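You operate a simulated robot arm through the tools that you are given. There is no shell and no other tool.

Carry out the task below with a simulated two-armed robot. There is one attempt and no reset: what you move stays moved.

## Task
Couple the air unit's hose and set the pressure on its yellow tag.
Fine: couple it with the air still shut, then turn the air on; tighten the regulator's wing nut again and leave the air on.

Only the result counts: the job must be done as asked and must still hold three seconds after the hand-in. Knocking over, shifting, dropping, spilling or breaking anything else fails it.

## Robot
Two 7-joint arms with two-finger parallel grippers on one trunk, on a base that moves. Base frame: it is fixed to the floor where the robot stands at the start and does not move with it; the origin is under the middle of the robot, x ahead of it, y to its left, z up. Lengths are in m, angles in rad, forces in N, time in s.
The left shoulder is at the start at [0.11, 0.169, 1.236], the right one opposite. With the tool pointing down near the work surface each hand reaches from about 0.1 to 0.64 m from the robot's upright axis, wherever it stands, measured 20 degrees to its own side. Places, roughly: air coupler [-2.5, 1.3, 0.6]; air valve [-2.3, 1.2, 0.6]; bowl drain valve [-2.4, 1.3, 0.4]; hose plug [-2.5, 1.25, 0.5]; pressure gauge [-2.5, 1.3, 0.7]; pressure tag [-2.3, 1.1, 0.7]; regulator knob [-2.4, 1.3, 0.6]; regulator wing nut [-2.4, 1.2, 0.7]. Payload 1.57 kg a hand.
The TCP of each hand is the grasp point between the finger pads, 0.03 m short of the fingertips. In the tool frame z runs along the fingers and y along their closing line. Largest opening 0.08 m; finger width 0.017, thickness 0.012; the body of the gripper, 0.04 by 0.082 m, starts 0.08 m behind the TCP.
Orientation is that of the tool frame in the base frame, as [roll, pitch, yaw] about the fixed x, y, z axes, in that order (R = Rz(yaw) Ry(pitch) Rx(roll)). With the fingers straight down and closing along the base's y, the tool's x points along the base's -x, its y along +y and its z along -z.

## Interface
- The arms move only by the tool arm_command. It takes "left_commands", "right_commands" or both (then of equal length, played together; a hand with none holds still); each is a list of rows, each an object (a shift or turn left out is 0, a gripper value left out holds the last) with "linear": the shift along the tool's x, y, z in units of 25 mm (1.0 is 25 mm), a list of three; "angular": the turn, a rotation vector about the tool's x, y, z in units of 8 degrees (1.0 is 8 degrees), a list of three; "jaw": the closure, from 0 (fully open) to 1 (shut). In form: [{"linear": [dx, dy, dz], "angular": [wx, wy, wz], "jaw": jaw}, ...]. A call has 1 to 20 rows; each row shifts and turns the commanded pose from where the row before left it, along the tool's axes as they then stand. A call with a number of a shift or a turn outside -1 to 1 is refused whole. Rows are played at 5 a second. More than 0.05 m and 0.15 rad between two rows, or a gripper value outside its range, and nothing of the call is played. Where a pose cannot be reached the arm comes as near as it can. A force on the tool above 50 N (or 10 N above the force at the start of the call, whichever is more), or a blocked arm, ends the call early, and 0.2 s more pass. Each finger travels about 0.072 m/s and halts on what it meets, pressing with about 40 N; the grip force reading is that of the motor and also rises with nothing between the fingers. The clock runs only during rows and for 0.2 s after the last one: add rows that do not move to give the fingers time. The reply holds the time, the measured pose of the TCP, the force on the tool along the base axes, the opening and the grip force, in the units named above and with some noise, with the torque about the TCP (base axes, N m) and any sound that the robot's microphone picked up.
- Cameras (640 x 400 px; columns grow to the right, rows downward): "scene" is now at [0.1586, 0.0069, 1.4219]; the picture's right is [0.06, -1.00, 0.00], its down [-0.74, -0.05, -0.67] and it looks along [0.67, 0.04, -0.74] (base axes); focal length 273 px, centre (320, 200). "left" rides on the left gripper at [0.072, 0.007, -0.122] in its tool frame; the picture's right is [-0.09, 1.00, 0.00], its down [-0.84, -0.08, -0.54] and it looks along [-0.54, -0.05, 0.84] (tool axes); focal length 238 px, centre (320, 200). "right" rides on the right gripper at [0.072, -0.007, -0.122] in its tool frame; the picture's right is [0.09, 1.00, 0.00], its down [-0.84, 0.08, -0.54] and it looks along [-0.54, 0.05, 0.84] (tool axes); focal length 238 px, centre (320, 200). There is no depth. A picture from a camera that has moved, and an enlarged one, comes with that camera's place and axes in the base frame and with its lens.
- capture(camera): a new picture of that camera. It takes no simulated time.
- lift_body(by): slides the trunk up (or, below 0, down) by that many m; the arms and the scene camera ride with it, the base frame stays. It gives what a move gives, with no picture.
- base_move(legs): drives the robot by 1 to 6 legs, each [ahead, left, turn to the left] in m, m and rad, along the robot's own axes; the way and the turn of a leg run together, so that a leg with both is an arc; at most 1.5 m and 3.142 rad a leg. The arms and the cameras ride along, it lands a little off, and it stops where it bumps. It gives what a move gives.
- head_to(pan, tilt): turns the head with the scene camera to pan (to the left, within 1.501 rad either way) and tilt (down, from -0.506 to 1.204), counted from straight ahead of the robot. It gives what a move gives.
- close_up(camera, box): a new picture of the part [left, top, right, bottom] of that camera's present view, enlarged. It takes no simulated time.
- close_job(): hands the job in; it is judged then, once.

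Nothing tells you exact positions but the pictures and the camera data. Unless the task says otherwise, let go and move clear before handing in.

The tools are called after "Call:" as a command line: name --argument value ..., lists and objects as JSON in quotes. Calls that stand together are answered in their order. arm_command: Moves the arms, as the interface text tells. Its arguments: {"type":"object","properties":{"left_commands":{"type":"array"},"right_commands":{"type":"array"}},"required":[]} The other tools are called the same way: lift_body (by) moves the trunk up or down; base_move (legs) drives the base; head_to (pan, tilt) turns the head that bears the scene camera; capture (camera) takes a picture; close_up (camera, box) takes an enlarged picture of a part of a camera's view; close_job () hands the job in.

At the start:

```text
t: 0.0
left_ee_pos: [0.4738, 0.1977, 0.7168]
left_orientation: [3.141, 0.0, 3.141]
left_force: [-0.1, -0.2, -0.2]
left_ft_torque: [0.0, 0.03, 0.01]
left_opening: 0.0802
left_gripper_force: 0.1
right_ee_pos: [0.4905, -0.1568, 0.7143]
right_orientation: [-3.141, 0.0, -3.141]
right_force: [-0.4, 0.1, 0.8]
right_ft_torque: [-0.01, -0.02, 0.04]
right_opening: 0.0799
right_gripper_force: 0.1
trunk travel left (down, up): [-0.55, 0.34]
robot x, y, heading: [0.0002, 0.0009, 0.001]
head pan, tilt (commanded): [0.061, 0.836]
```

scene: 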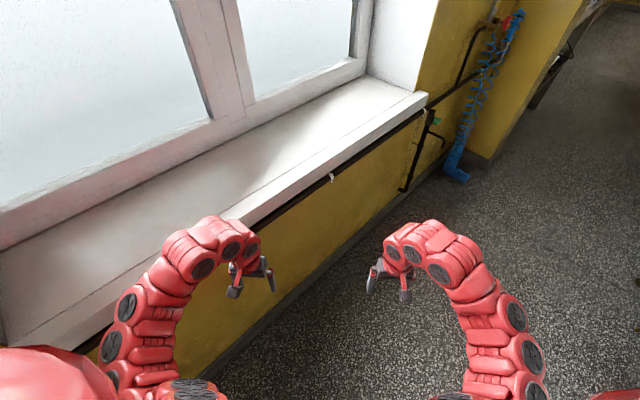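
right: 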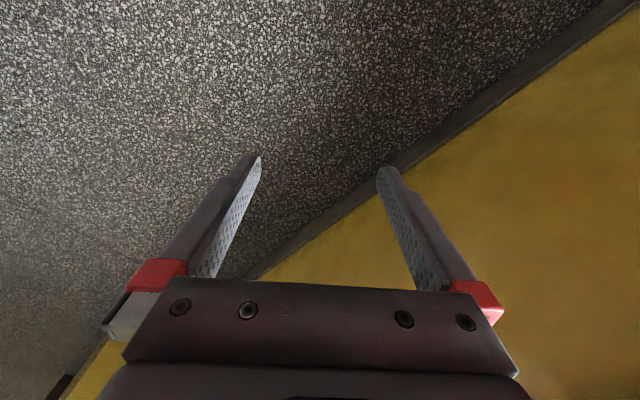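
left: 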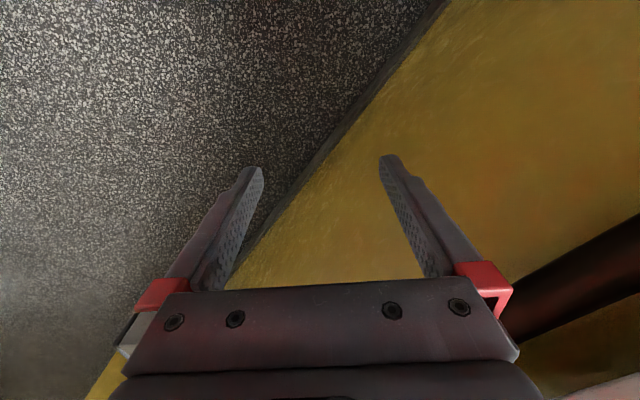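

I see a windowsill and yellow wall ahead of me; the air unit should be behind me to the left, around [-2.4, 1.25, 0.6]. I look around with the head before driving.

Call:
head_to --pan 1.5 --tilt 0.4

Call:
capture --camera "scene"

Call:
head_to --pan -1.5 --tilt 0.4

Call:
capture --camera "scene"

```text
t: 1.6
left_ee_pos: [0.4749, 0.1968, 0.7175]
left_orientation: [3.141, 0.001, 3.14]
left_force: [-0.5, 0.2, 0.4]
left_ft_torque: [0.02, -0.03, 0.0]
left_opening: 0.0801
left_gripper_force: 0.0
right_ee_pos: [0.4905, -0.1577, 0.715]
right_orientation: [-3.141, -0.001, 3.141]
right_force: [-0.1, -0.3, 0.3]
right_ft_torque: [0.0, 0.0, 0.03]
right_opening: 0.0799
right_gripper_force: 0.0
trunk travel left (down, up): [-0.55, 0.34]
robot x, y, heading: [0.0016, -0.0014, 0.001]
head pan, tilt (commanded): [1.499, 0.4]
```

```text
taken
camera scene: at [0.0866, 0.0944, 1.4599], right [1.0, -0.07, 0.0], down [-0.03, -0.39, -0.92], along [0.07, 0.92, -0.39], focal length 273 px, centre (320, 200)
```

scene: 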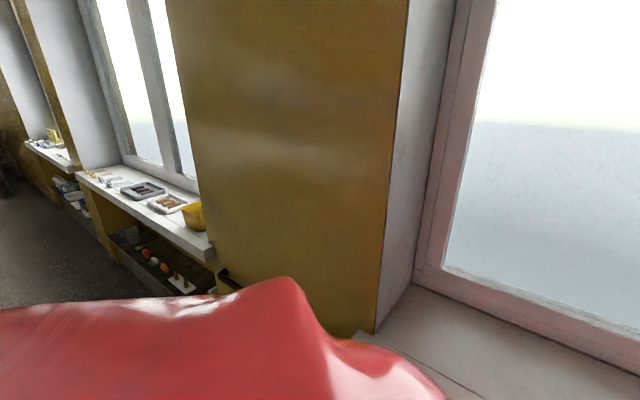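

```text
t: 4.2
left_ee_pos: [0.4751, 0.1989, 0.7171]
left_orientation: [-3.14, 0.0, 3.141]
left_force: [0.4, 0.5, 0.3]
left_ft_torque: [0.01, -0.04, -0.02]
left_opening: 0.0798
left_gripper_force: 0.1
right_ee_pos: [0.4891, -0.1559, 0.7153]
right_orientation: [3.141, 0.001, 3.14]
right_force: [-0.2, -1.2, 1.1]
right_ft_torque: [0.01, -0.02, -0.02]
right_opening: 0.0802
right_gripper_force: 0.1
trunk travel left (down, up): [-0.55, 0.34]
robot x, y, heading: [-0.0002, 0.004, -0.002]
head pan, tilt (commanded): [-1.499, 0.4]
```

```text
taken
camera scene: at [0.0866, -0.0904, 1.46], right [-1.0, -0.07, 0.0], down [-0.03, 0.39, -0.92], along [0.07, -0.92, -0.39], focal length 273 px, centre (320, 200)
```

scene: 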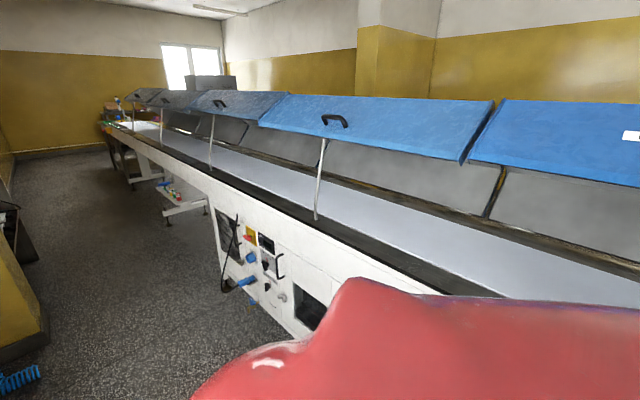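

The air unit seems to be behind me, on the machine side of the aisle. I first pull both hands in close so I can turn safely in this narrow aisle.

Call:
arm_command --left_commands '[{"linear": [1, 0, 0]}, {"linear": [1, 0, 0]}, {"linear": [1, 0, 0]}, {"linear": [1, 0, 0]}, {"linear": [1, 0, 0]}, {"linear": [1, 0, 0]}, {"linear": [1, 0, 0]}]' --right_commands '[{"linear": [1, 0, 0]}, {"linear": [1, 0, 0]}, {"linear": [1, 0, 0]}, {"linear": [1, 0, 0]}, {"linear": [1, 0, 0]}, {"linear": [1, 0, 0]}, {"linear": [1, 0, 0]}]'

Call:
head_to --pan 0 --tilt 0.6

Call:
capture --camera "scene"

```text
t: 5.8
left_ee_pos: [0.4012, 0.1985, 0.7173]
left_orientation: [-3.14, -0.001, 3.141]
left_force: [0.5, 0.5, 0.5]
left_ft_torque: [0.0, -0.02, -0.01]
left_opening: 0.0804
left_gripper_force: 0.0
left hand out of reach, approached as far as the arm can: row 4, 5, 6, 7
right_ee_pos: [0.3994, -0.1567, 0.7162]
right_orientation: [3.141, -0.005, 3.138]
right_force: [0.4, 0.2, -0.2]
right_ft_torque: [0.0, 0.0, -0.06]
right_opening: 0.0796
right_gripper_force: 0.1
right hand out of reach, approached as far as the arm can: row 4, 5, 6, 7
trunk travel left (down, up): [-0.55, 0.34]
robot x, y, heading: [0.0026, 0.0023, -0.004]
head pan, tilt (commanded): [-1.499, 0.4]
```

```text
t: 7.4
left_ee_pos: [0.4004, 0.1995, 0.718]
left_orientation: [-3.141, -0.001, -3.14]
left_force: [-0.3, 0.6, 0.1]
left_ft_torque: [0.01, 0.05, 0.01]
left_opening: 0.0798
left_gripper_force: 0.2
right_ee_pos: [0.3992, -0.1554, 0.7164]
right_orientation: [3.14, -0.005, 3.137]
right_force: [-0.2, 0.3, -0.8]
right_ft_torque: [-0.02, -0.01, 0.01]
right_opening: 0.0799
right_gripper_force: 0.1
trunk travel left (down, up): [-0.55, 0.34]
robot x, y, heading: [-0.0014, 0.0035, -0.002]
head pan, tilt (commanded): [0.0, 0.6]
```

```text
taken
camera scene: at [0.1683, 0.0019, 1.4417], right [0.0, -1.0, 0.0], down [-0.56, 0.0, -0.83], along [0.83, 0.0, -0.56], focal length 273 px, centre (320, 200)
```

scene: 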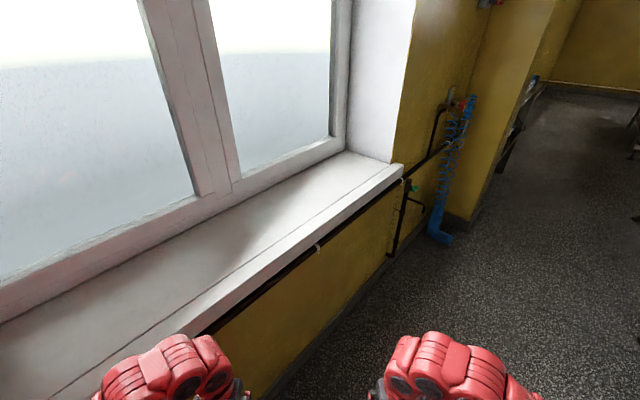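

The hands came in to about 0.4 m ahead. Now I turn left along the aisle in steps and look toward the unit.

Call:
base_move --legs '[[-0.05, 0, 0], [0, 0, 1.2], [0, 0, 1.2]]'

Call:
capture --camera "scene"

```text
t: 14.3
left_ee_pos: [-0.4835, 0.1117, 0.7174]
left_orientation: [-3.139, 0.001, -0.714]
left_force: [-0.5, 0.1, 0.1]
left_ft_torque: [0.0, 0.04, 0.02]
left_opening: 0.0801
left_gripper_force: 0.0
right_ee_pos: [-0.248, 0.3796, 0.7162]
right_orientation: [3.141, -0.006, -0.714]
right_force: [0.2, 0.0, -0.2]
right_ft_torque: [0.05, -0.02, 0.01]
right_opening: 0.0801
right_gripper_force: 0.1
trunk travel left (down, up): [-0.55, 0.34]
robot x, y, heading: [-0.0496, 0.0032, 2.426]
head pan, tilt (commanded): [0.0, 0.6]
```

```text
taken
camera scene: at [-0.1779, 0.1122, 1.4417], right [0.65, 0.76, 0.0], down [0.43, -0.37, -0.82], along [-0.62, 0.54, -0.57], focal length 273 px, centre (320, 200)
```

scene: 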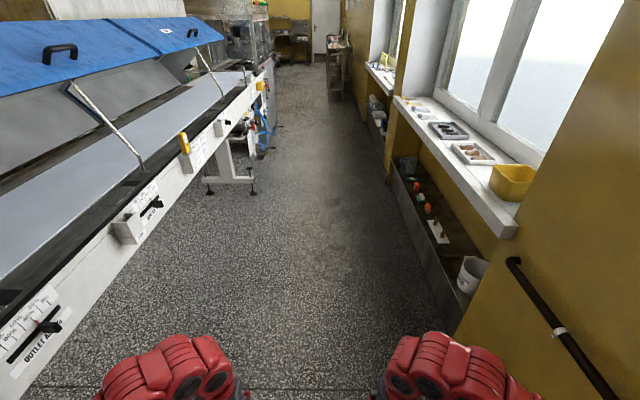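

I now look down the aisle; around (255,115) there is equipment with blue parts on the conveyor's end, which fits the air unit's location. I zoom in.

Call:
close_up --camera "scene" --box '[190, 60, 310, 200]'

```text
2.86 times, centred on (250, 130) of scene
camera zoom: at [-0.1779, 0.1122, 1.4417], right [0.65, 0.76, 0.0], down [0.43, -0.37, -0.82], along [-0.62, 0.54, -0.57], focal length 780 px, centre (520, 400)
```

zoom: 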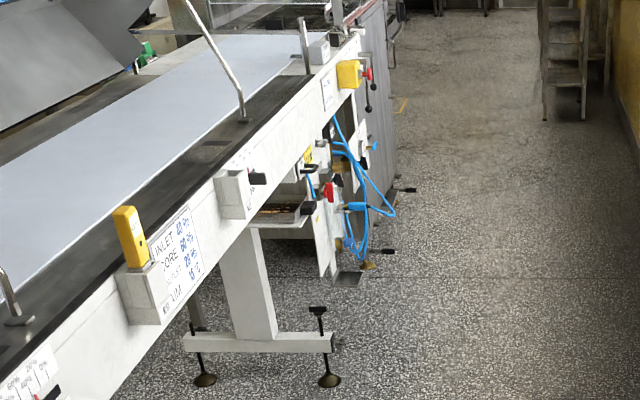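

The air unit (red valve lever, blue hoses, yellow tag) hangs below the conveyor's side about 2.6 m ahead and 0.6 m to the left. I drive closer along the aisle and look at it with the head turned.

Call:
base_move --legs '[[1.3, -0.05, 0], [0.5, 0, 0]]'

Call:
head_to --pan 0.7 --tilt 0.6

Call:
capture --camera "scene"

```text
t: 23.4
left_ee_pos: [-1.831, 1.2942, 0.7182]
left_orientation: [3.141, 0.0, -0.69]
left_force: [-0.5, 0.0, 0.6]
left_ft_torque: [-0.02, 0.0, 0.02]
left_opening: 0.08
left_gripper_force: 0.1
right_ee_pos: [-1.6047, 1.5685, 0.716]
right_orientation: [3.14, -0.005, -0.69]
right_force: [-0.1, 0.0, 0.2]
right_ft_torque: [0.0, -0.01, 0.02]
right_opening: 0.08
right_gripper_force: 0.0
trunk travel left (down, up): [-0.55, 0.34]
robot x, y, heading: [-1.3984, 1.1944, 2.452]
head pan, tilt (commanded): [0.0, 0.6]
```

```text
t: 24.5
left_ee_pos: [-1.8313, 1.2952, 0.7172]
left_orientation: [3.141, -0.002, -0.689]
left_force: [0.1, 0.7, -0.1]
left_ft_torque: [-0.01, 0.05, 0.01]
left_opening: 0.0803
left_gripper_force: 0.1
right_ee_pos: [-1.6042, 1.5686, 0.7155]
right_orientation: [3.141, -0.006, -0.691]
right_force: [0.3, 0.4, 0.2]
right_ft_torque: [0.03, -0.02, 0.0]
right_opening: 0.0802
right_gripper_force: 0.0
trunk travel left (down, up): [-0.55, 0.34]
robot x, y, heading: [-1.3977, 1.1973, 2.455]
head pan, tilt (commanded): [0.7, 0.6]
```

```text
taken
camera scene: at [-1.5456, 1.2458, 1.4417], right [-0.01, 1.0, 0.0], down [0.56, 0.01, -0.83], along [-0.82, -0.01, -0.56], focal length 273 px, centre (320, 200)
```

scene: 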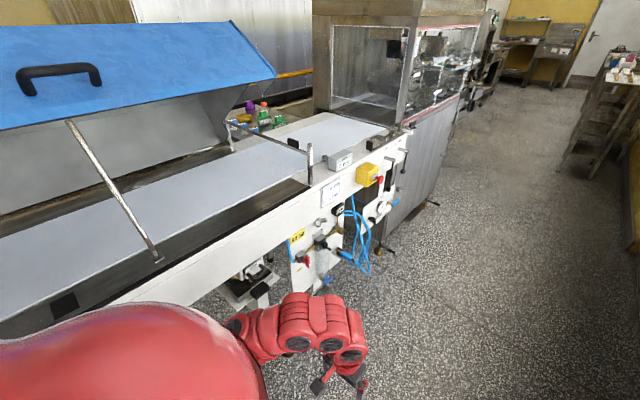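

Call:
close_up --camera "scene" --box '[270, 170, 430, 300]'

```text
3.08 times, centred on (350, 235) of scene
camera zoom: at [-1.5456, 1.2458, 1.4417], right [-0.01, 1.0, 0.0], down [0.56, 0.01, -0.83], along [-0.82, -0.01, -0.56], focal length 840 px, centre (228, 92)
```

zoom: 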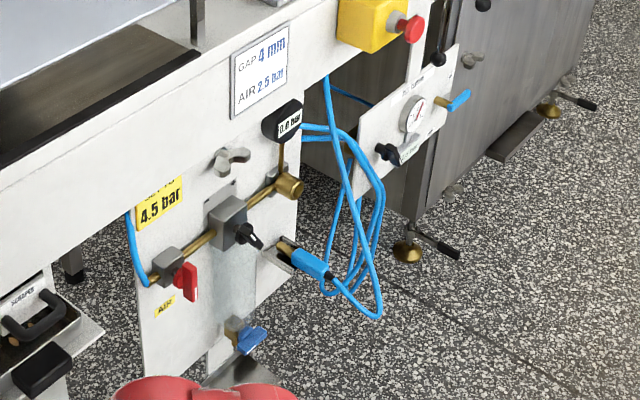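

The yellow tag reads 4.5 bar; the gauge is the black digital one reading 0.0 bar; the red lever is the air valve, the black knob the regulator, with the wing nut above it, the brass coupler right, and the plug held in a clip beneath it. I check the clearance to the right and drive so as to stand in front of the unit.

Call:
head_to --pan -0.9 --tilt 0.8

Call:
capture --camera "scene"

Call:
head_to --pan 0.0 --tilt 0.9

Call:
capture --camera "scene"

```text
t: 26.1
left_ee_pos: [-1.832, 1.294, 0.7181]
left_orientation: [3.142, 0.0, -0.689]
left_force: [-0.7, 0.0, -0.9]
left_ft_torque: [0.0, 0.01, -0.02]
left_opening: 0.0799
left_gripper_force: 0.1
right_ee_pos: [-1.6021, 1.5692, 0.7155]
right_orientation: [3.138, -0.006, -0.691]
right_force: [-0.4, -0.6, -0.9]
right_ft_torque: [0.0, 0.01, -0.02]
right_opening: 0.08
right_gripper_force: 0.0
trunk travel left (down, up): [-0.55, 0.34]
robot x, y, heading: [-1.3981, 1.1926, 2.452]
head pan, tilt (commanded): [-0.901, 0.799]
```

```text
taken
camera scene: at [-1.4558, 1.3274, 1.4249], right [1.0, -0.02, 0.0], down [-0.01, -0.72, -0.7], along [0.01, 0.7, -0.72], focal length 273 px, centre (320, 200)
```

scene: 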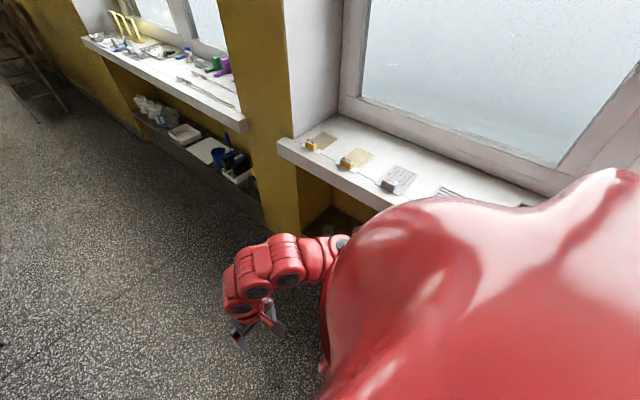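

```text
t: 27.3
left_ee_pos: [-1.8315, 1.2956, 0.7175]
left_orientation: [-3.142, -0.001, -0.69]
left_force: [0.2, 0.6, 0.8]
left_ft_torque: [0.02, 0.0, 0.02]
left_opening: 0.0802
left_gripper_force: 0.0
right_ee_pos: [-1.6033, 1.5684, 0.716]
right_orientation: [3.14, -0.007, -0.693]
right_force: [0.1, -0.5, 0.0]
right_ft_torque: [0.0, 0.0, 0.0]
right_opening: 0.0803
right_gripper_force: 0.1
trunk travel left (down, up): [-0.55, 0.34]
robot x, y, heading: [-1.3962, 1.1969, 2.449]
head pan, tilt (commanded): [0.0, 0.901]
```

```text
taken
camera scene: at [-1.5155, 1.2947, 1.417], right [0.64, 0.77, 0.0], down [0.6, -0.5, -0.62], along [-0.48, 0.4, -0.78], focal length 273 px, centre (320, 200)
```

scene: 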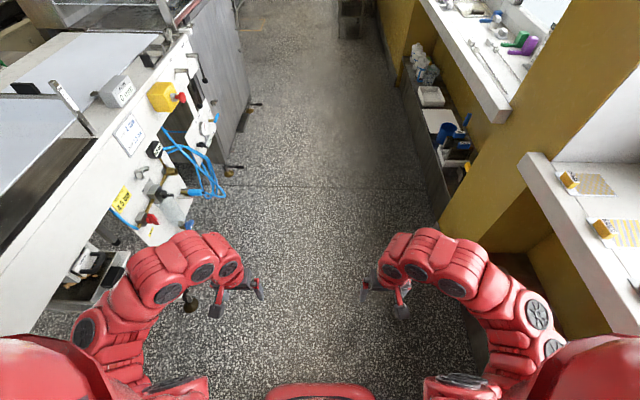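

The aisle is clear: the pillar is about 0.75 m to my right and the panel about 0.65 m to my left. I drive 0.85 m ahead, turn left to face the panel, and look.

Call:
base_move --legs '[[0.85, -0.06, 0], [0, 0, 1.55]]'

Call:
capture --camera "scene"

```text
t: 35.7
left_ee_pos: [-2.1274, 1.3496, 0.7173]
left_orientation: [3.14, 0.001, 0.866]
left_force: [-0.4, 0.2, 0.1]
left_ft_torque: [0.02, 0.02, -0.06]
left_opening: 0.0801
left_gripper_force: 0.0
right_ee_pos: [-2.3963, 1.583, 0.716]
right_orientation: [3.14, -0.006, 0.864]
right_force: [0.3, -0.3, 0.3]
right_ft_torque: [0.03, -0.01, -0.01]
right_opening: 0.0801
right_gripper_force: 0.0
trunk travel left (down, up): [-0.55, 0.34]
robot x, y, heading: [-2.017, 1.7862, -2.279]
head pan, tilt (commanded): [0.0, 0.901]
```

```text
taken
camera scene: at [-2.1199, 1.6678, 1.4169], right [-0.76, 0.65, 0.0], down [0.51, 0.6, -0.62], along [-0.4, -0.47, -0.78], focal length 273 px, centre (320, 200)
```

scene: 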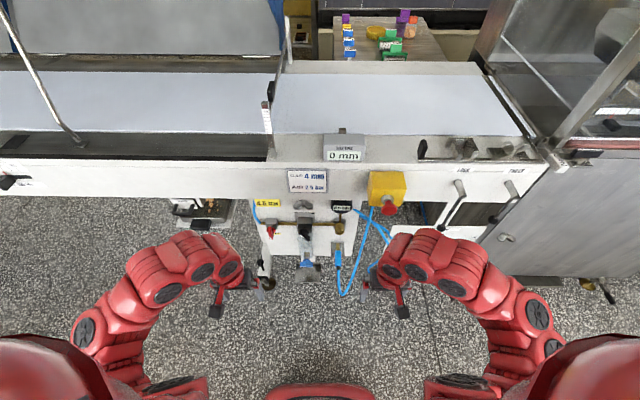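

I'm now squarely in front of the unit, at about 0.7 m. I take a close-up of it from here.

Call:
close_up --camera "scene" --box '[240, 160, 400, 300]'

```text
2.86 times, centred on (320, 230) of scene
camera zoom: at [-2.1199, 1.6678, 1.4169], right [-0.76, 0.65, 0.0], down [0.51, 0.6, -0.62], along [-0.4, -0.47, -0.78], focal length 780 px, centre (320, 114)
```

zoom: 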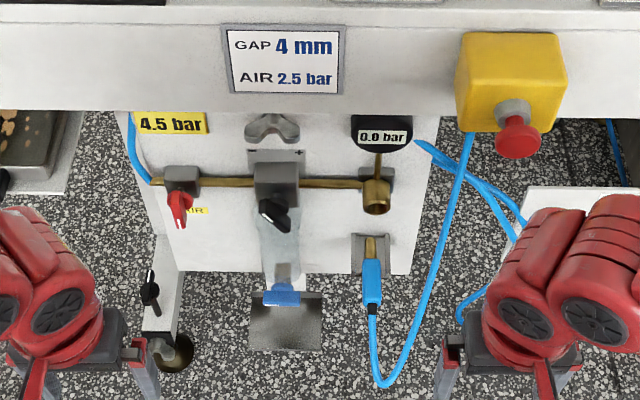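

The coupler sits below the 0.0 bar gauge, the plug stands tip-up in a clip under it, and the regulator with −/+ scale is in the middle. I spread the hands outward, then lower the trunk for a front view.

Call:
arm_command --left_commands '[{"linear": [0, 1, 0]}, {"linear": [0, 1, 0]}, {"linear": [0, 1, 0]}, {"linear": [0, 1, 0]}, {"linear": [0, 1, 0]}]' --right_commands '[{"linear": [0, -1, 0]}, {"linear": [0, -1, 0]}, {"linear": [0, -1, 0]}, {"linear": [0, -1, 0]}, {"linear": [0, -1, 0]}]'

Call:
lift_body --by -0.25

Call:
head_to --pan 0.0 --tilt 0.75

Call:
capture --camera "scene"

```text
t: 36.9
left_ee_pos: [-2.0324, 1.2675, 0.7182]
left_orientation: [-3.141, 0.0, 0.867]
left_force: [-0.3, 0.2, 0.0]
left_ft_torque: [0.05, -0.04, 0.0]
left_opening: 0.0802
left_gripper_force: 0.1
right_ee_pos: [-2.4925, 1.6636, 0.715]
right_orientation: [3.141, -0.003, 0.864]
right_force: [0.7, 0.1, 0.6]
right_ft_torque: [0.01, -0.02, 0.04]
right_opening: 0.08
right_gripper_force: 0.1
trunk travel left (down, up): [-0.55, 0.34]
robot x, y, heading: [-2.0214, 1.7856, -2.276]
head pan, tilt (commanded): [0.0, 0.901]
```

```text
t: 39.5
left_ee_pos: [-2.0334, 1.2681, 0.4681]
left_orientation: [3.141, 0.001, 0.865]
left_force: [0.2, 0.5, -0.7]
left_ft_torque: [0.0, 0.01, 0.0]
left_opening: 0.0802
left_gripper_force: 0.0
right_ee_pos: [-2.4922, 1.6639, 0.4651]
right_orientation: [3.139, -0.006, 0.863]
right_force: [-0.5, 0.2, 0.3]
right_ft_torque: [-0.02, 0.02, 0.03]
right_opening: 0.0799
right_gripper_force: 0.0
trunk travel left (down, up): [-0.3, 0.59]
robot x, y, heading: [-2.0197, 1.7839, -2.276]
head pan, tilt (commanded): [0.0, 0.901]
```

```text
t: 40.2
left_ee_pos: [-2.0326, 1.2673, 0.4691]
left_orientation: [3.141, 0.001, 0.868]
left_force: [0.4, -0.3, 0.2]
left_ft_torque: [0.02, 0.02, 0.02]
left_opening: 0.0801
left_gripper_force: 0.0
right_ee_pos: [-2.4916, 1.6633, 0.4654]
right_orientation: [3.141, -0.007, 0.866]
right_force: [-0.5, 0.1, 0.0]
right_ft_torque: [0.02, -0.01, -0.04]
right_opening: 0.0798
right_gripper_force: 0.0
trunk travel left (down, up): [-0.3, 0.59]
robot x, y, heading: [-2.021, 1.7831, -2.278]
head pan, tilt (commanded): [0.0, 0.75]
```

```text
taken
camera scene: at [-2.1247, 1.6623, 1.1788], right [-0.76, 0.65, 0.0], down [0.44, 0.52, -0.73], along [-0.47, -0.56, -0.68], focal length 273 px, centre (320, 200)
```

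scene: 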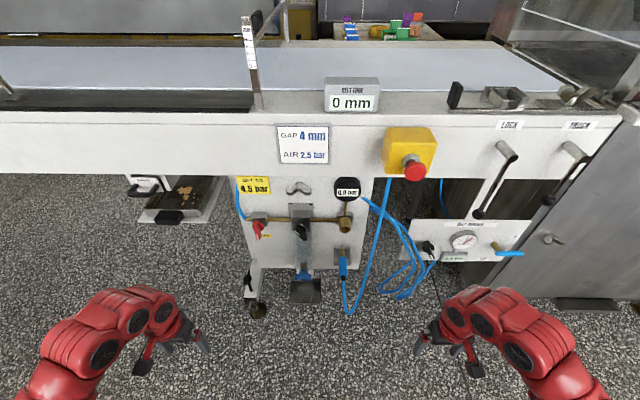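

Much clearer. I zoom in on the unit for detail.

Call:
close_up --camera "scene" --box '[230, 170, 390, 320]'

Call:
close_up --camera "scene" --box '[320, 170, 370, 220]'

Call:
close_up --camera "scene" --box '[270, 170, 330, 250]'

```text
2.67 times, centred on (310, 245) of scene
camera zoom: at [-2.1247, 1.6623, 1.1788], right [-0.76, 0.65, 0.0], down [0.44, 0.52, -0.73], along [-0.47, -0.56, -0.68], focal length 728 px, centre (347, 80)
```

zoom: 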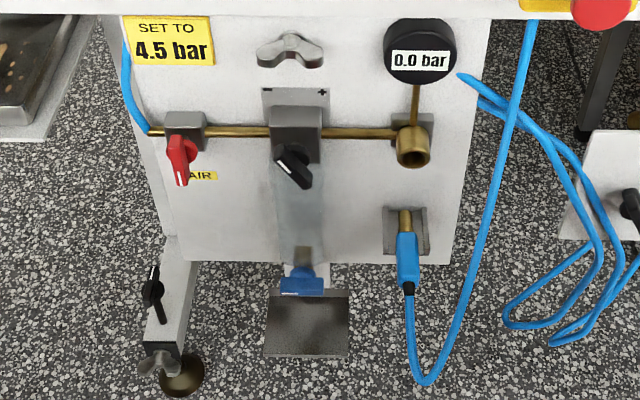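

```text
8.00 times, centred on (345, 195) of scene
camera zoom: at [-2.1247, 1.6623, 1.1788], right [-0.76, 0.65, 0.0], down [0.44, 0.52, -0.73], along [-0.47, -0.56, -0.68], focal length 2184 px, centre (120, 240)
```

zoom: 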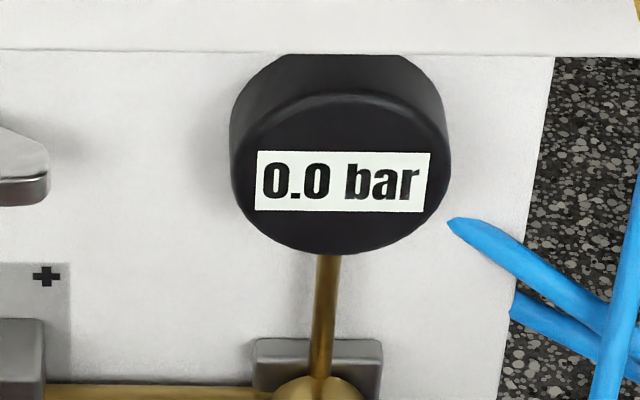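

```text
5.00 times, centred on (300, 210) of scene
camera zoom: at [-2.1247, 1.6623, 1.1788], right [-0.76, 0.65, 0.0], down [0.44, 0.52, -0.73], along [-0.47, -0.56, -0.68], focal length 1365 px, centre (420, 150)
```

zoom: 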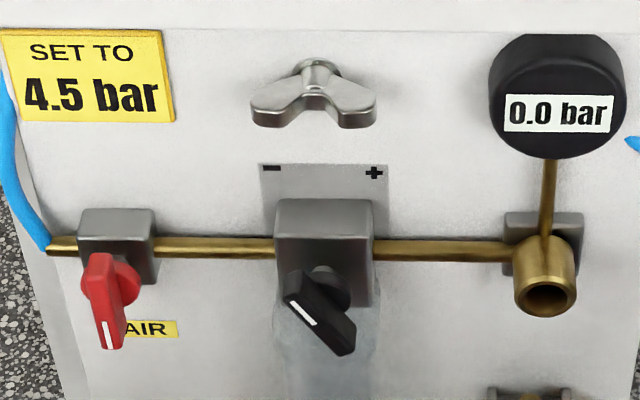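

The coupler's open end faces outward toward me, and the plug lies horizontally in its cradle below, tip toward the panel. I lower the trunk further for a second, frontal view to fix positions by triangulation.

Call:
lift_body --by -0.27

Call:
head_to --pan 0.0 --tilt 0.4

Call:
capture --camera "scene"

Call:
close_up --camera "scene" --box '[225, 150, 385, 270]'

```text
t: 42.9
left_ee_pos: [-2.0336, 1.2684, 0.1977]
left_orientation: [-3.141, 0.0, 0.866]
left_force: [-0.3, 0.3, 0.5]
left_ft_torque: [0.0, 0.0, 0.0]
left_opening: 0.0802
left_gripper_force: 0.1
right_ee_pos: [-2.4919, 1.6641, 0.1953]
right_orientation: [-3.141, -0.005, 0.865]
right_force: [-0.3, -0.4, -0.6]
right_ft_torque: [-0.02, 0.0, -0.01]
right_opening: 0.08
right_gripper_force: 0.1
trunk travel left (down, up): [-0.03, 0.86]
robot x, y, heading: [-2.0181, 1.7837, -2.276]
head pan, tilt (commanded): [0.0, 0.75]
```

```text
t: 43.7
left_ee_pos: [-2.0322, 1.2682, 0.1975]
left_orientation: [3.141, 0.001, 0.866]
left_force: [0.0, 0.1, 0.3]
left_ft_torque: [0.0, 0.0, -0.02]
left_opening: 0.08
left_gripper_force: 0.1
right_ee_pos: [-2.4919, 1.6633, 0.1955]
right_orientation: [3.14, -0.005, 0.864]
right_force: [0.0, 0.4, -0.2]
right_ft_torque: [0.02, 0.0, 0.0]
right_opening: 0.08
right_gripper_force: 0.1
trunk travel left (down, up): [-0.03, 0.86]
robot x, y, heading: [-2.0198, 1.7886, -2.273]
head pan, tilt (commanded): [0.0, 0.4]
```

```text
taken
camera scene: at [-2.131, 1.6549, 0.9399], right [-0.76, 0.65, 0.0], down [0.25, 0.3, -0.92], along [-0.6, -0.7, -0.39], focal length 273 px, centre (320, 200)
```

scene: 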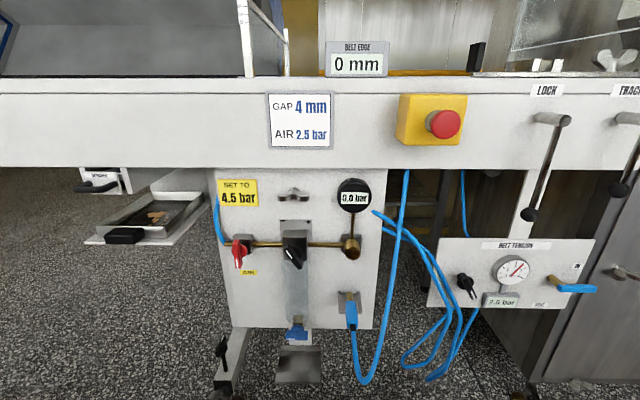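

```text
3.33 times, centred on (305, 210) of scene
camera zoom: at [-2.131, 1.6549, 0.9399], right [-0.76, 0.65, 0.0], down [0.25, 0.3, -0.92], along [-0.6, -0.7, -0.39], focal length 910 px, centre (370, 167)
```

zoom: 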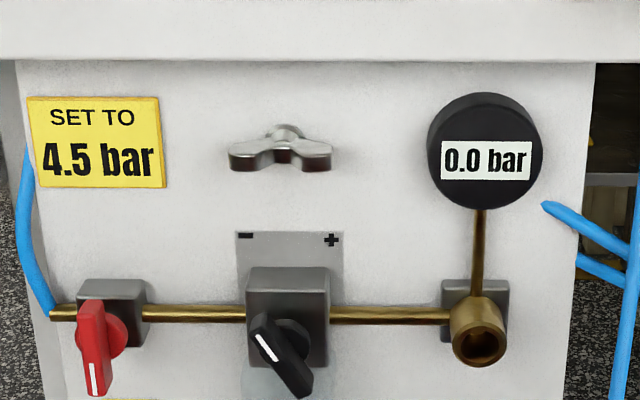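

I zoom on the plug and the coupler from this lower viewpoint.

Call:
close_up --camera "scene" --box '[310, 220, 390, 390]'

Call:
close_up --camera "scene" --box '[325, 225, 375, 335]'

Call:
close_up --camera "scene" --box '[265, 220, 335, 390]'

```text
2.35 times, centred on (350, 305) of scene
camera zoom: at [-2.131, 1.6549, 0.9399], right [-0.76, 0.65, 0.0], down [0.25, 0.3, -0.92], along [-0.6, -0.7, -0.39], focal length 642 px, centre (249, -47)
```

zoom: 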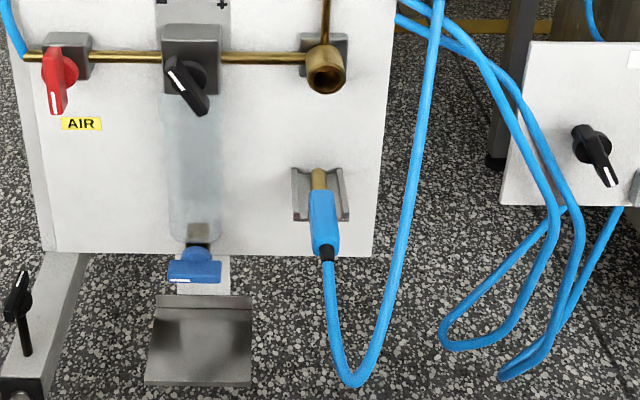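

```text
3.64 times, centred on (350, 280) of scene
camera zoom: at [-2.131, 1.6549, 0.9399], right [-0.76, 0.65, 0.0], down [0.25, 0.3, -0.92], along [-0.6, -0.7, -0.39], focal length 993 px, centre (211, -91)
```

zoom: 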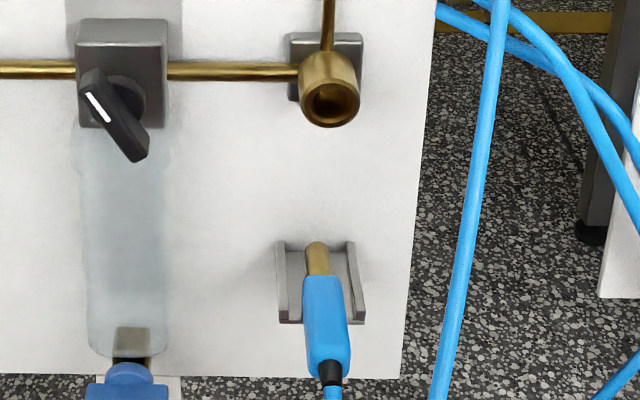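

```text
2.35 times, centred on (300, 305) of scene
camera zoom: at [-2.131, 1.6549, 0.9399], right [-0.76, 0.65, 0.0], down [0.25, 0.3, -0.92], along [-0.6, -0.7, -0.39], focal length 642 px, centre (367, -47)
```

zoom: 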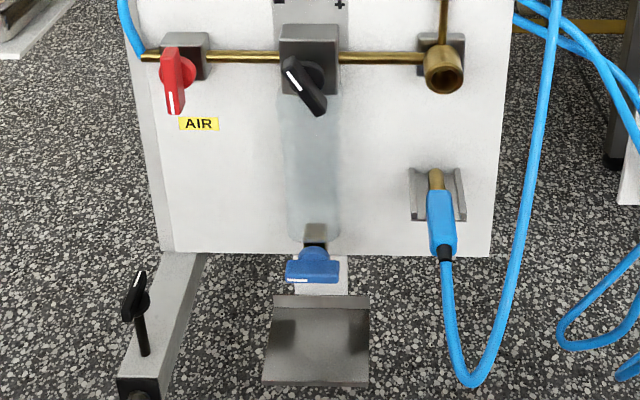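

Triangulating gives the coupler mouth about 0.47 m ahead of the camera at z≈0.62, and the plug sleeve lying right below it at z≈0.49, with the panel at about 0.52. I raise the trunk somewhat and pitch the right hand to point 45° forward-down.

Call:
lift_body --by 0.19

Call:
arm_command --right_commands '[{"angular": [0, -0.9375, 0], "linear": [0, 0, -0.5]}, {"angular": [0, -0.9375, 0], "linear": [0, 0, -0.5]}, {"angular": [0, -0.9375, 0], "linear": [0, 0, -0.5]}, {"angular": [0, -0.9375, 0]}, {"angular": [0, -0.9375, 0]}, {"angular": [0, -0.9375, 0]}, {}]'

Call:
head_to --pan -0.1 --tilt 0.65

Call:
capture --camera "scene"

Call:
capture --camera "right"

```text
t: 45.8
left_ee_pos: [-2.032, 1.2675, 0.3881]
left_orientation: [-3.141, 0.0, 0.867]
left_force: [-0.1, 0.0, 0.2]
left_ft_torque: [0.0, 0.0, 0.01]
left_opening: 0.0798
left_gripper_force: 0.0
right_ee_pos: [-2.4924, 1.6639, 0.3849]
right_orientation: [3.14, -0.005, 0.864]
right_force: [0.5, -1.0, -0.2]
right_ft_torque: [-0.01, 0.0, 0.02]
right_opening: 0.0801
right_gripper_force: 0.0
trunk travel left (down, up): [-0.22, 0.67]
robot x, y, heading: [-2.0178, 1.7848, -2.277]
head pan, tilt (commanded): [0.0, 0.4]
```

```text
t: 47.4
left_ee_pos: [-2.0327, 1.2675, 0.3891]
left_orientation: [-3.14, 0.0, 0.864]
left_force: [0.6, -0.4, 0.6]
left_ft_torque: [0.03, 0.02, 0.02]
left_opening: 0.0801
left_gripper_force: 0.0
right_ee_pos: [-2.4922, 1.6639, 0.3915]
right_orientation: [3.14, 0.062, 0.863]
right_force: [0.9, -0.1, 0.1]
right_ft_torque: [0.0, 0.0, -0.01]
right_opening: 0.0802
right_gripper_force: 0.0
right hand out of reach, approached as far as the arm can: row 1, 2, 3, 4, 5, 6
trunk travel left (down, up): [-0.22, 0.67]
robot x, y, heading: [-2.0215, 1.7855, -2.272]
head pan, tilt (commanded): [0.0, 0.4]
```

```text
t: 48.2
left_ee_pos: [-2.0325, 1.2679, 0.3872]
left_orientation: [-3.141, 0.0, 0.866]
left_force: [0.6, 0.3, 0.2]
left_ft_torque: [-0.05, 0.0, 0.02]
left_opening: 0.0802
left_gripper_force: 0.1
right_ee_pos: [-2.4922, 1.6639, 0.3908]
right_orientation: [3.14, 0.061, 0.864]
right_force: [-0.4, -0.3, -1.1]
right_ft_torque: [-0.01, -0.02, -0.01]
right_opening: 0.08
right_gripper_force: 0.0
trunk travel left (down, up): [-0.22, 0.67]
robot x, y, heading: [-2.0194, 1.7853, -2.277]
head pan, tilt (commanded): [-0.099, 0.649]
```

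```text
taken
camera scene: at [-2.1336, 1.6652, 1.1075], right [-0.69, 0.72, 0.0], down [0.43, 0.42, -0.8], along [-0.57, -0.55, -0.6], focal length 273 px, centre (320, 200)
```

scene: 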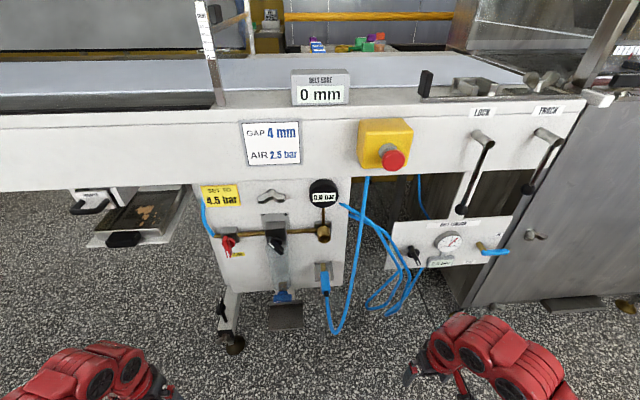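

```text
taken
camera right: at [-2.4455, 1.7289, 0.5085], right [0.82, -0.58, 0.0], down [-0.46, -0.66, 0.59], along [-0.34, -0.48, -0.81], focal length 238 px, centre (320, 200)
```

right: 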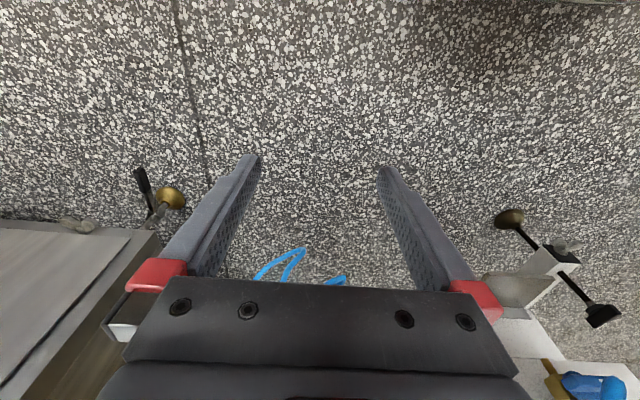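

Pitching is unreachable with the arm folded this close, so I back the base off by 0.1 m to give the arms room, then try again with the right hand.

Call:
base_move --legs '[[-0.1, 0, 0]]'

Call:
arm_command --right_commands '[{"linear": [-1, 0, -1]}, {"linear": [-1, 0, -1]}, {"linear": [-1, 0, -1]}, {"angular": [0, -0.9375, 0], "linear": [0, 0, -1]}, {"angular": [0, -0.9375, 0], "linear": [0, 0, -1]}, {"angular": [0, -0.9375, 0], "linear": [0, 0, -1]}, {"angular": [0, -0.9375, 0]}, {"angular": [0, -0.9375, 0]}, {"angular": [0, -0.9375, 0]}, {}]'

Call:
capture --camera "scene"

```text
t: 49.3
left_ee_pos: [-1.9665, 1.3457, 0.3892]
left_orientation: [-3.142, 0.0, 0.867]
left_force: [-0.2, -0.9, 0.2]
left_ft_torque: [0.02, 0.0, -0.03]
left_opening: 0.08
left_gripper_force: 0.1
right_ee_pos: [-2.4265, 1.7391, 0.3909]
right_orientation: [3.138, 0.061, 0.863]
right_force: [-0.9, 0.0, 0.0]
right_ft_torque: [0.03, -0.03, -0.03]
right_opening: 0.08
right_gripper_force: 0.0
trunk travel left (down, up): [-0.22, 0.67]
robot x, y, heading: [-1.9525, 1.8614, -2.272]
head pan, tilt (commanded): [-0.099, 0.649]
```

```text
t: 51.5
left_ee_pos: [-1.9673, 1.3449, 0.3885]
left_orientation: [3.14, 0.0, 0.866]
left_force: [-0.1, -0.5, 1.2]
left_ft_torque: [0.0, 0.0, 0.03]
left_opening: 0.0796
left_gripper_force: 0.2
right_ee_pos: [-2.4586, 1.6981, 0.4707]
right_orientation: [3.14, 0.192, 0.865]
right_force: [0.8, 1.5, 0.3]
right_ft_torque: [-0.03, 0.01, -0.02]
right_opening: 0.0802
right_gripper_force: 0.0
right hand out of reach, approached as far as the arm can: row 3, 5, 6, 7, 8, 9
trunk travel left (down, up): [-0.22, 0.67]
robot x, y, heading: [-1.9541, 1.8625, -2.278]
head pan, tilt (commanded): [-0.099, 0.649]
```

```text
taken
camera scene: at [-2.0683, 1.7419, 1.1074], right [-0.69, 0.72, 0.0], down [0.44, 0.42, -0.8], along [-0.57, -0.55, -0.6], focal length 273 px, centre (320, 200)
```

scene: 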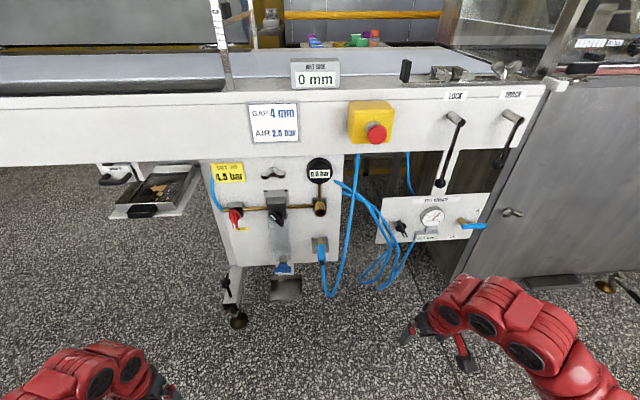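

The arm can't fold that tightly; extending forward first should allow the pitch. I raise the trunk by 0.08 m, extend the right hand forward, then pitch.

Call:
lift_body --by 0.08

Call:
arm_command --right_commands '[{"linear": [-1, 0, 0]}, {"linear": [-1, 0, 0]}, {"linear": [-1, 0, 0]}, {"linear": [-1, 0, 0]}, {"linear": [-1, 0, 0]}, {"angular": [0, -0.9, 0]}, {"angular": [0, -0.9, 0]}, {"angular": [0, -0.9, 0]}, {"angular": [0, -0.9, 0]}, {"angular": [0, -0.65, 0]}, {}]'

Call:
capture --camera "scene"

Call:
capture --camera "right"

```text
t: 52.7
left_ee_pos: [-1.9675, 1.3448, 0.4685]
left_orientation: [3.141, 0.001, 0.867]
left_force: [-0.3, -0.4, -0.6]
left_ft_torque: [0.02, -0.01, 0.01]
left_opening: 0.08
left_gripper_force: 0.0
right_ee_pos: [-2.459, 1.6981, 0.5516]
right_orientation: [3.141, 0.193, 0.864]
right_force: [0.0, -0.3, 0.4]
right_ft_torque: [0.01, 0.01, 0.01]
right_opening: 0.0799
right_gripper_force: 0.1
trunk travel left (down, up): [-0.3, 0.59]
robot x, y, heading: [-1.9519, 1.8558, -2.272]
head pan, tilt (commanded): [-0.099, 0.649]
```

```text
t: 55.1
left_ee_pos: [-1.967, 1.3456, 0.4682]
left_orientation: [-3.141, 0.0, 0.867]
left_force: [-0.3, 0.3, -0.1]
left_ft_torque: [-0.02, -0.01, 0.0]
left_opening: 0.08
left_gripper_force: 0.0
right_ee_pos: [-2.5378, 1.6037, 0.5642]
right_orientation: [3.139, 0.786, 0.865]
right_force: [0.4, -0.5, -0.3]
right_ft_torque: [-0.08, 0.01, 0.0]
right_opening: 0.0799
right_gripper_force: 0.0
right hand out of reach, approached as far as the arm can: row 4, 5
trunk travel left (down, up): [-0.3, 0.59]
robot x, y, heading: [-1.9513, 1.8579, -2.273]
head pan, tilt (commanded): [-0.099, 0.649]
```

```text
taken
camera scene: at [-2.0683, 1.7419, 1.1875], right [-0.69, 0.72, 0.0], down [0.44, 0.42, -0.8], along [-0.57, -0.55, -0.6], focal length 273 px, centre (320, 200)
```

scene: 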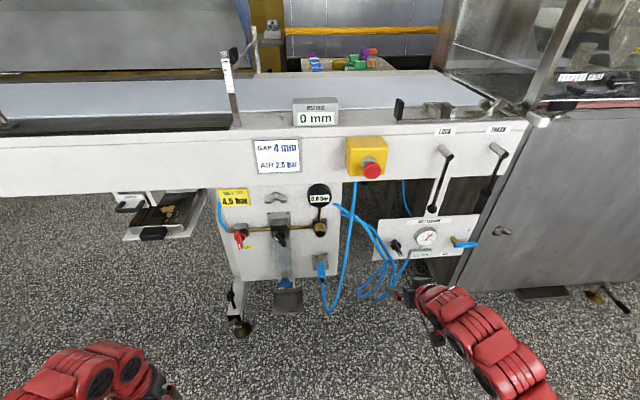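

```text
taken
camera right: at [-2.4533, 1.7138, 0.5997], right [0.8, -0.6, -0.06], down [-0.08, -0.21, 0.98], along [-0.6, -0.77, -0.21], focal length 238 px, centre (320, 200)
```

right: 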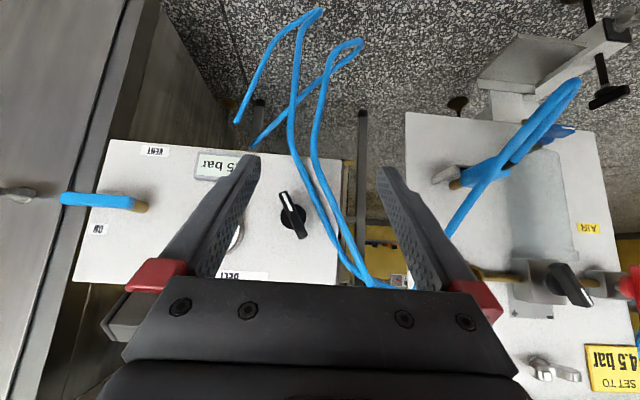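

The right hand is now pitched 45° at about z 0.56, and the wrist camera shows the unit upside-down to the right. I move the hand left toward the plug, staying in front of the hose.

Call:
arm_command --right_commands '[{"linear": [0, 1, 0]}, {"linear": [0, 1, 0]}, {"linear": [0, 1, 0]}, {"linear": [0, 1, 0]}, {"linear": [0, 1, 0]}, {"linear": [0, 1, 0]}, {"linear": [0, 1, 0]}, {"linear": [0, 1, 0]}, {}]'

Call:
capture --camera "right"

Call:
close_up --camera "scene" --box '[220, 170, 420, 340]'

```text
t: 57.1
left_ee_pos: [-1.9672, 1.3455, 0.4683]
left_orientation: [-3.141, -0.001, 0.868]
left_force: [0.7, -0.4, 0.3]
left_ft_torque: [-0.04, 0.01, 0.0]
left_opening: 0.0802
left_gripper_force: 0.1
right_ee_pos: [-2.4593, 1.5134, 0.5636]
right_orientation: [3.14, 0.785, 0.862]
right_force: [-0.6, 0.3, 0.3]
right_ft_torque: [0.01, -0.02, -0.04]
right_opening: 0.0799
right_gripper_force: 0.1
right hand out of reach, approached as far as the arm can: row 2, 3, 4, 5, 6, 7
trunk travel left (down, up): [-0.3, 0.59]
robot x, y, heading: [-1.9503, 1.8634, -2.277]
head pan, tilt (commanded): [-0.099, 0.649]
```

```text
taken
camera right: at [-2.3763, 1.6229, 0.599], right [0.8, -0.6, -0.06], down [-0.08, -0.21, 0.97], along [-0.6, -0.77, -0.21], focal length 238 px, centre (320, 200)
```

right: 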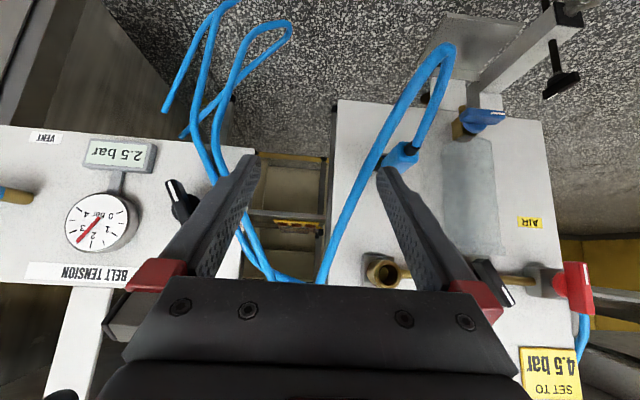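

```text
2.35 times, centred on (320, 255) of scene
camera zoom: at [-2.0683, 1.7419, 1.1874], right [-0.69, 0.72, 0.0], down [0.44, 0.42, -0.8], along [-0.57, -0.55, -0.6], focal length 642 px, centre (320, 71)
```

zoom: 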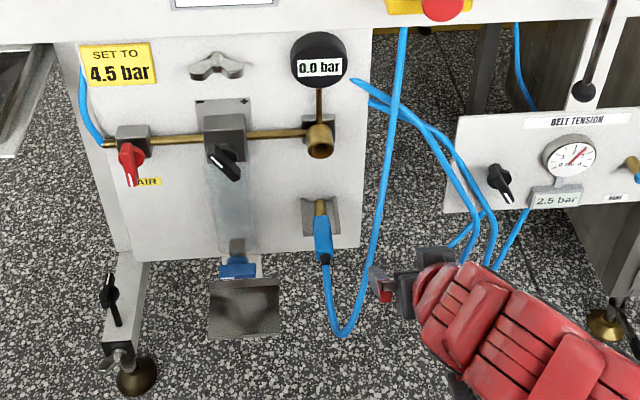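

The hand hit the arm's minimum fold distance, stopping at about R=0.16. I raise the trunk 0.07 m to gain room and continue left to line up with the plug.

Call:
lift_body --by 0.07

Call:
arm_command --right_commands '[{"linear": [0, 0.95, 0]}, {"linear": [0, 0.95, 0]}, {"linear": [0, 0.95, 0]}, {"linear": [0, 0.8, 0]}, {}]'

Call:
capture --camera "right"

Call:
capture --camera "scene"

```text
t: 58.2
left_ee_pos: [-1.9668, 1.3452, 0.5388]
left_orientation: [3.141, 0.001, 0.867]
left_force: [-0.5, -1.0, -0.5]
left_ft_torque: [0.01, 0.01, 0.03]
left_opening: 0.08
left_gripper_force: 0.1
right_ee_pos: [-2.4621, 1.5147, 0.6326]
right_orientation: [-3.141, 0.783, 0.861]
right_force: [0.1, -0.6, -0.6]
right_ft_torque: [0.0, -0.01, 0.03]
right_opening: 0.0796
right_gripper_force: 0.1
trunk travel left (down, up): [-0.37, 0.52]
robot x, y, heading: [-1.9527, 1.8606, -2.275]
head pan, tilt (commanded): [-0.099, 0.649]
```

```text
t: 59.4
left_ee_pos: [-1.9676, 1.3453, 0.5375]
left_orientation: [-3.141, 0.002, 0.867]
left_force: [-0.1, -0.3, -0.9]
left_ft_torque: [0.01, 0.0, -0.02]
left_opening: 0.0801
left_gripper_force: 0.1
right_ee_pos: [-2.3921, 1.4545, 0.634]
right_orientation: [3.139, 0.783, 0.863]
right_force: [0.1, -0.9, 0.1]
right_ft_torque: [0.01, 0.03, 0.0]
right_opening: 0.0801
right_gripper_force: 0.1
trunk travel left (down, up): [-0.37, 0.52]
robot x, y, heading: [-1.9514, 1.8576, -2.273]
head pan, tilt (commanded): [-0.099, 0.649]
```

```text
taken
camera right: at [-2.3069, 1.5635, 0.6693], right [0.8, -0.6, -0.06], down [-0.08, -0.21, 0.97], along [-0.6, -0.77, -0.21], focal length 238 px, centre (320, 200)
```

right: 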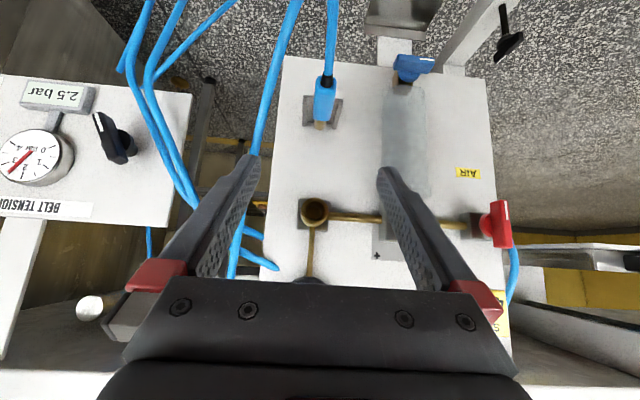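

```text
taken
camera scene: at [-2.0683, 1.7419, 1.2575], right [-0.69, 0.72, 0.0], down [0.44, 0.42, -0.8], along [-0.57, -0.55, -0.6], focal length 273 px, centre (320, 200)
```

scene: 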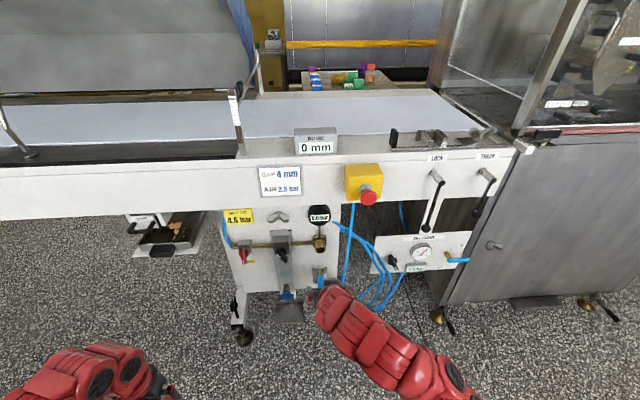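

The wrist camera clearly shows (upside-down) the coupler and the plug in its cradle, in agreement with my triangulation. I partly close the jaws and approach the plug along the 45° finger direction, stopping 5 cm short.

Call:
arm_command --right_commands '[{"linear": [1, 0.1, 0], "jaw": 0.35}, {"linear": [0, 0, 1]}, {"linear": [0, 0, 1]}, {"linear": [0, 0, 1]}, {"linear": [0, 0, 1]}, {"linear": [0, 0, 0.8]}, {}]'

Call:
capture --camera "right"

Call:
close_up --camera "scene" --box '[270, 190, 370, 310]'

```text
t: 61.0
left_ee_pos: [-1.9667, 1.3447, 0.5381]
left_orientation: [3.141, -0.001, 0.867]
left_force: [-0.1, -0.2, -0.2]
left_ft_torque: [-0.04, -0.04, 0.01]
left_opening: 0.08
left_gripper_force: 0.1
right_ee_pos: [-2.4321, 1.401, 0.5337]
right_orientation: [3.14, 0.784, 0.864]
right_force: [0.5, -0.2, -0.3]
right_ft_torque: [0.01, 0.03, 0.01]
right_opening: 0.0521
right_gripper_force: 0.0
trunk travel left (down, up): [-0.37, 0.52]
robot x, y, heading: [-1.9537, 1.8642, -2.276]
head pan, tilt (commanded): [-0.099, 0.649]
```

```text
taken
camera right: at [-2.3485, 1.5104, 0.568], right [0.8, -0.6, -0.06], down [-0.08, -0.21, 0.97], along [-0.59, -0.77, -0.21], focal length 238 px, centre (320, 200)
```

right: 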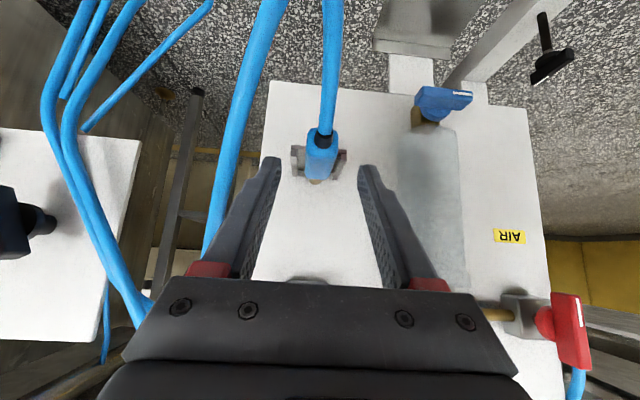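

```text
3.33 times, centred on (320, 250) of scene
camera zoom: at [-2.0683, 1.7419, 1.2575], right [-0.69, 0.72, 0.0], down [0.44, 0.42, -0.8], along [-0.57, -0.55, -0.6], focal length 910 px, centre (320, 33)
```

zoom: 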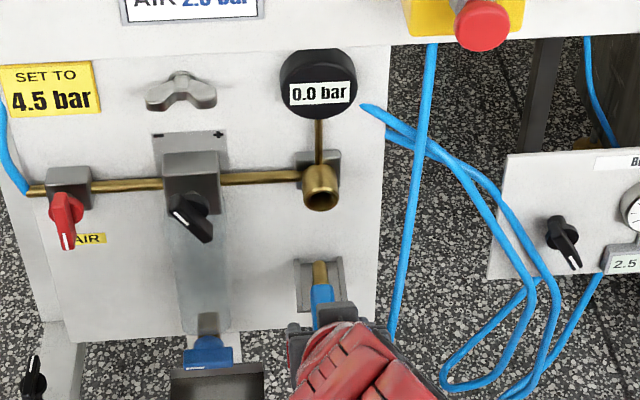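

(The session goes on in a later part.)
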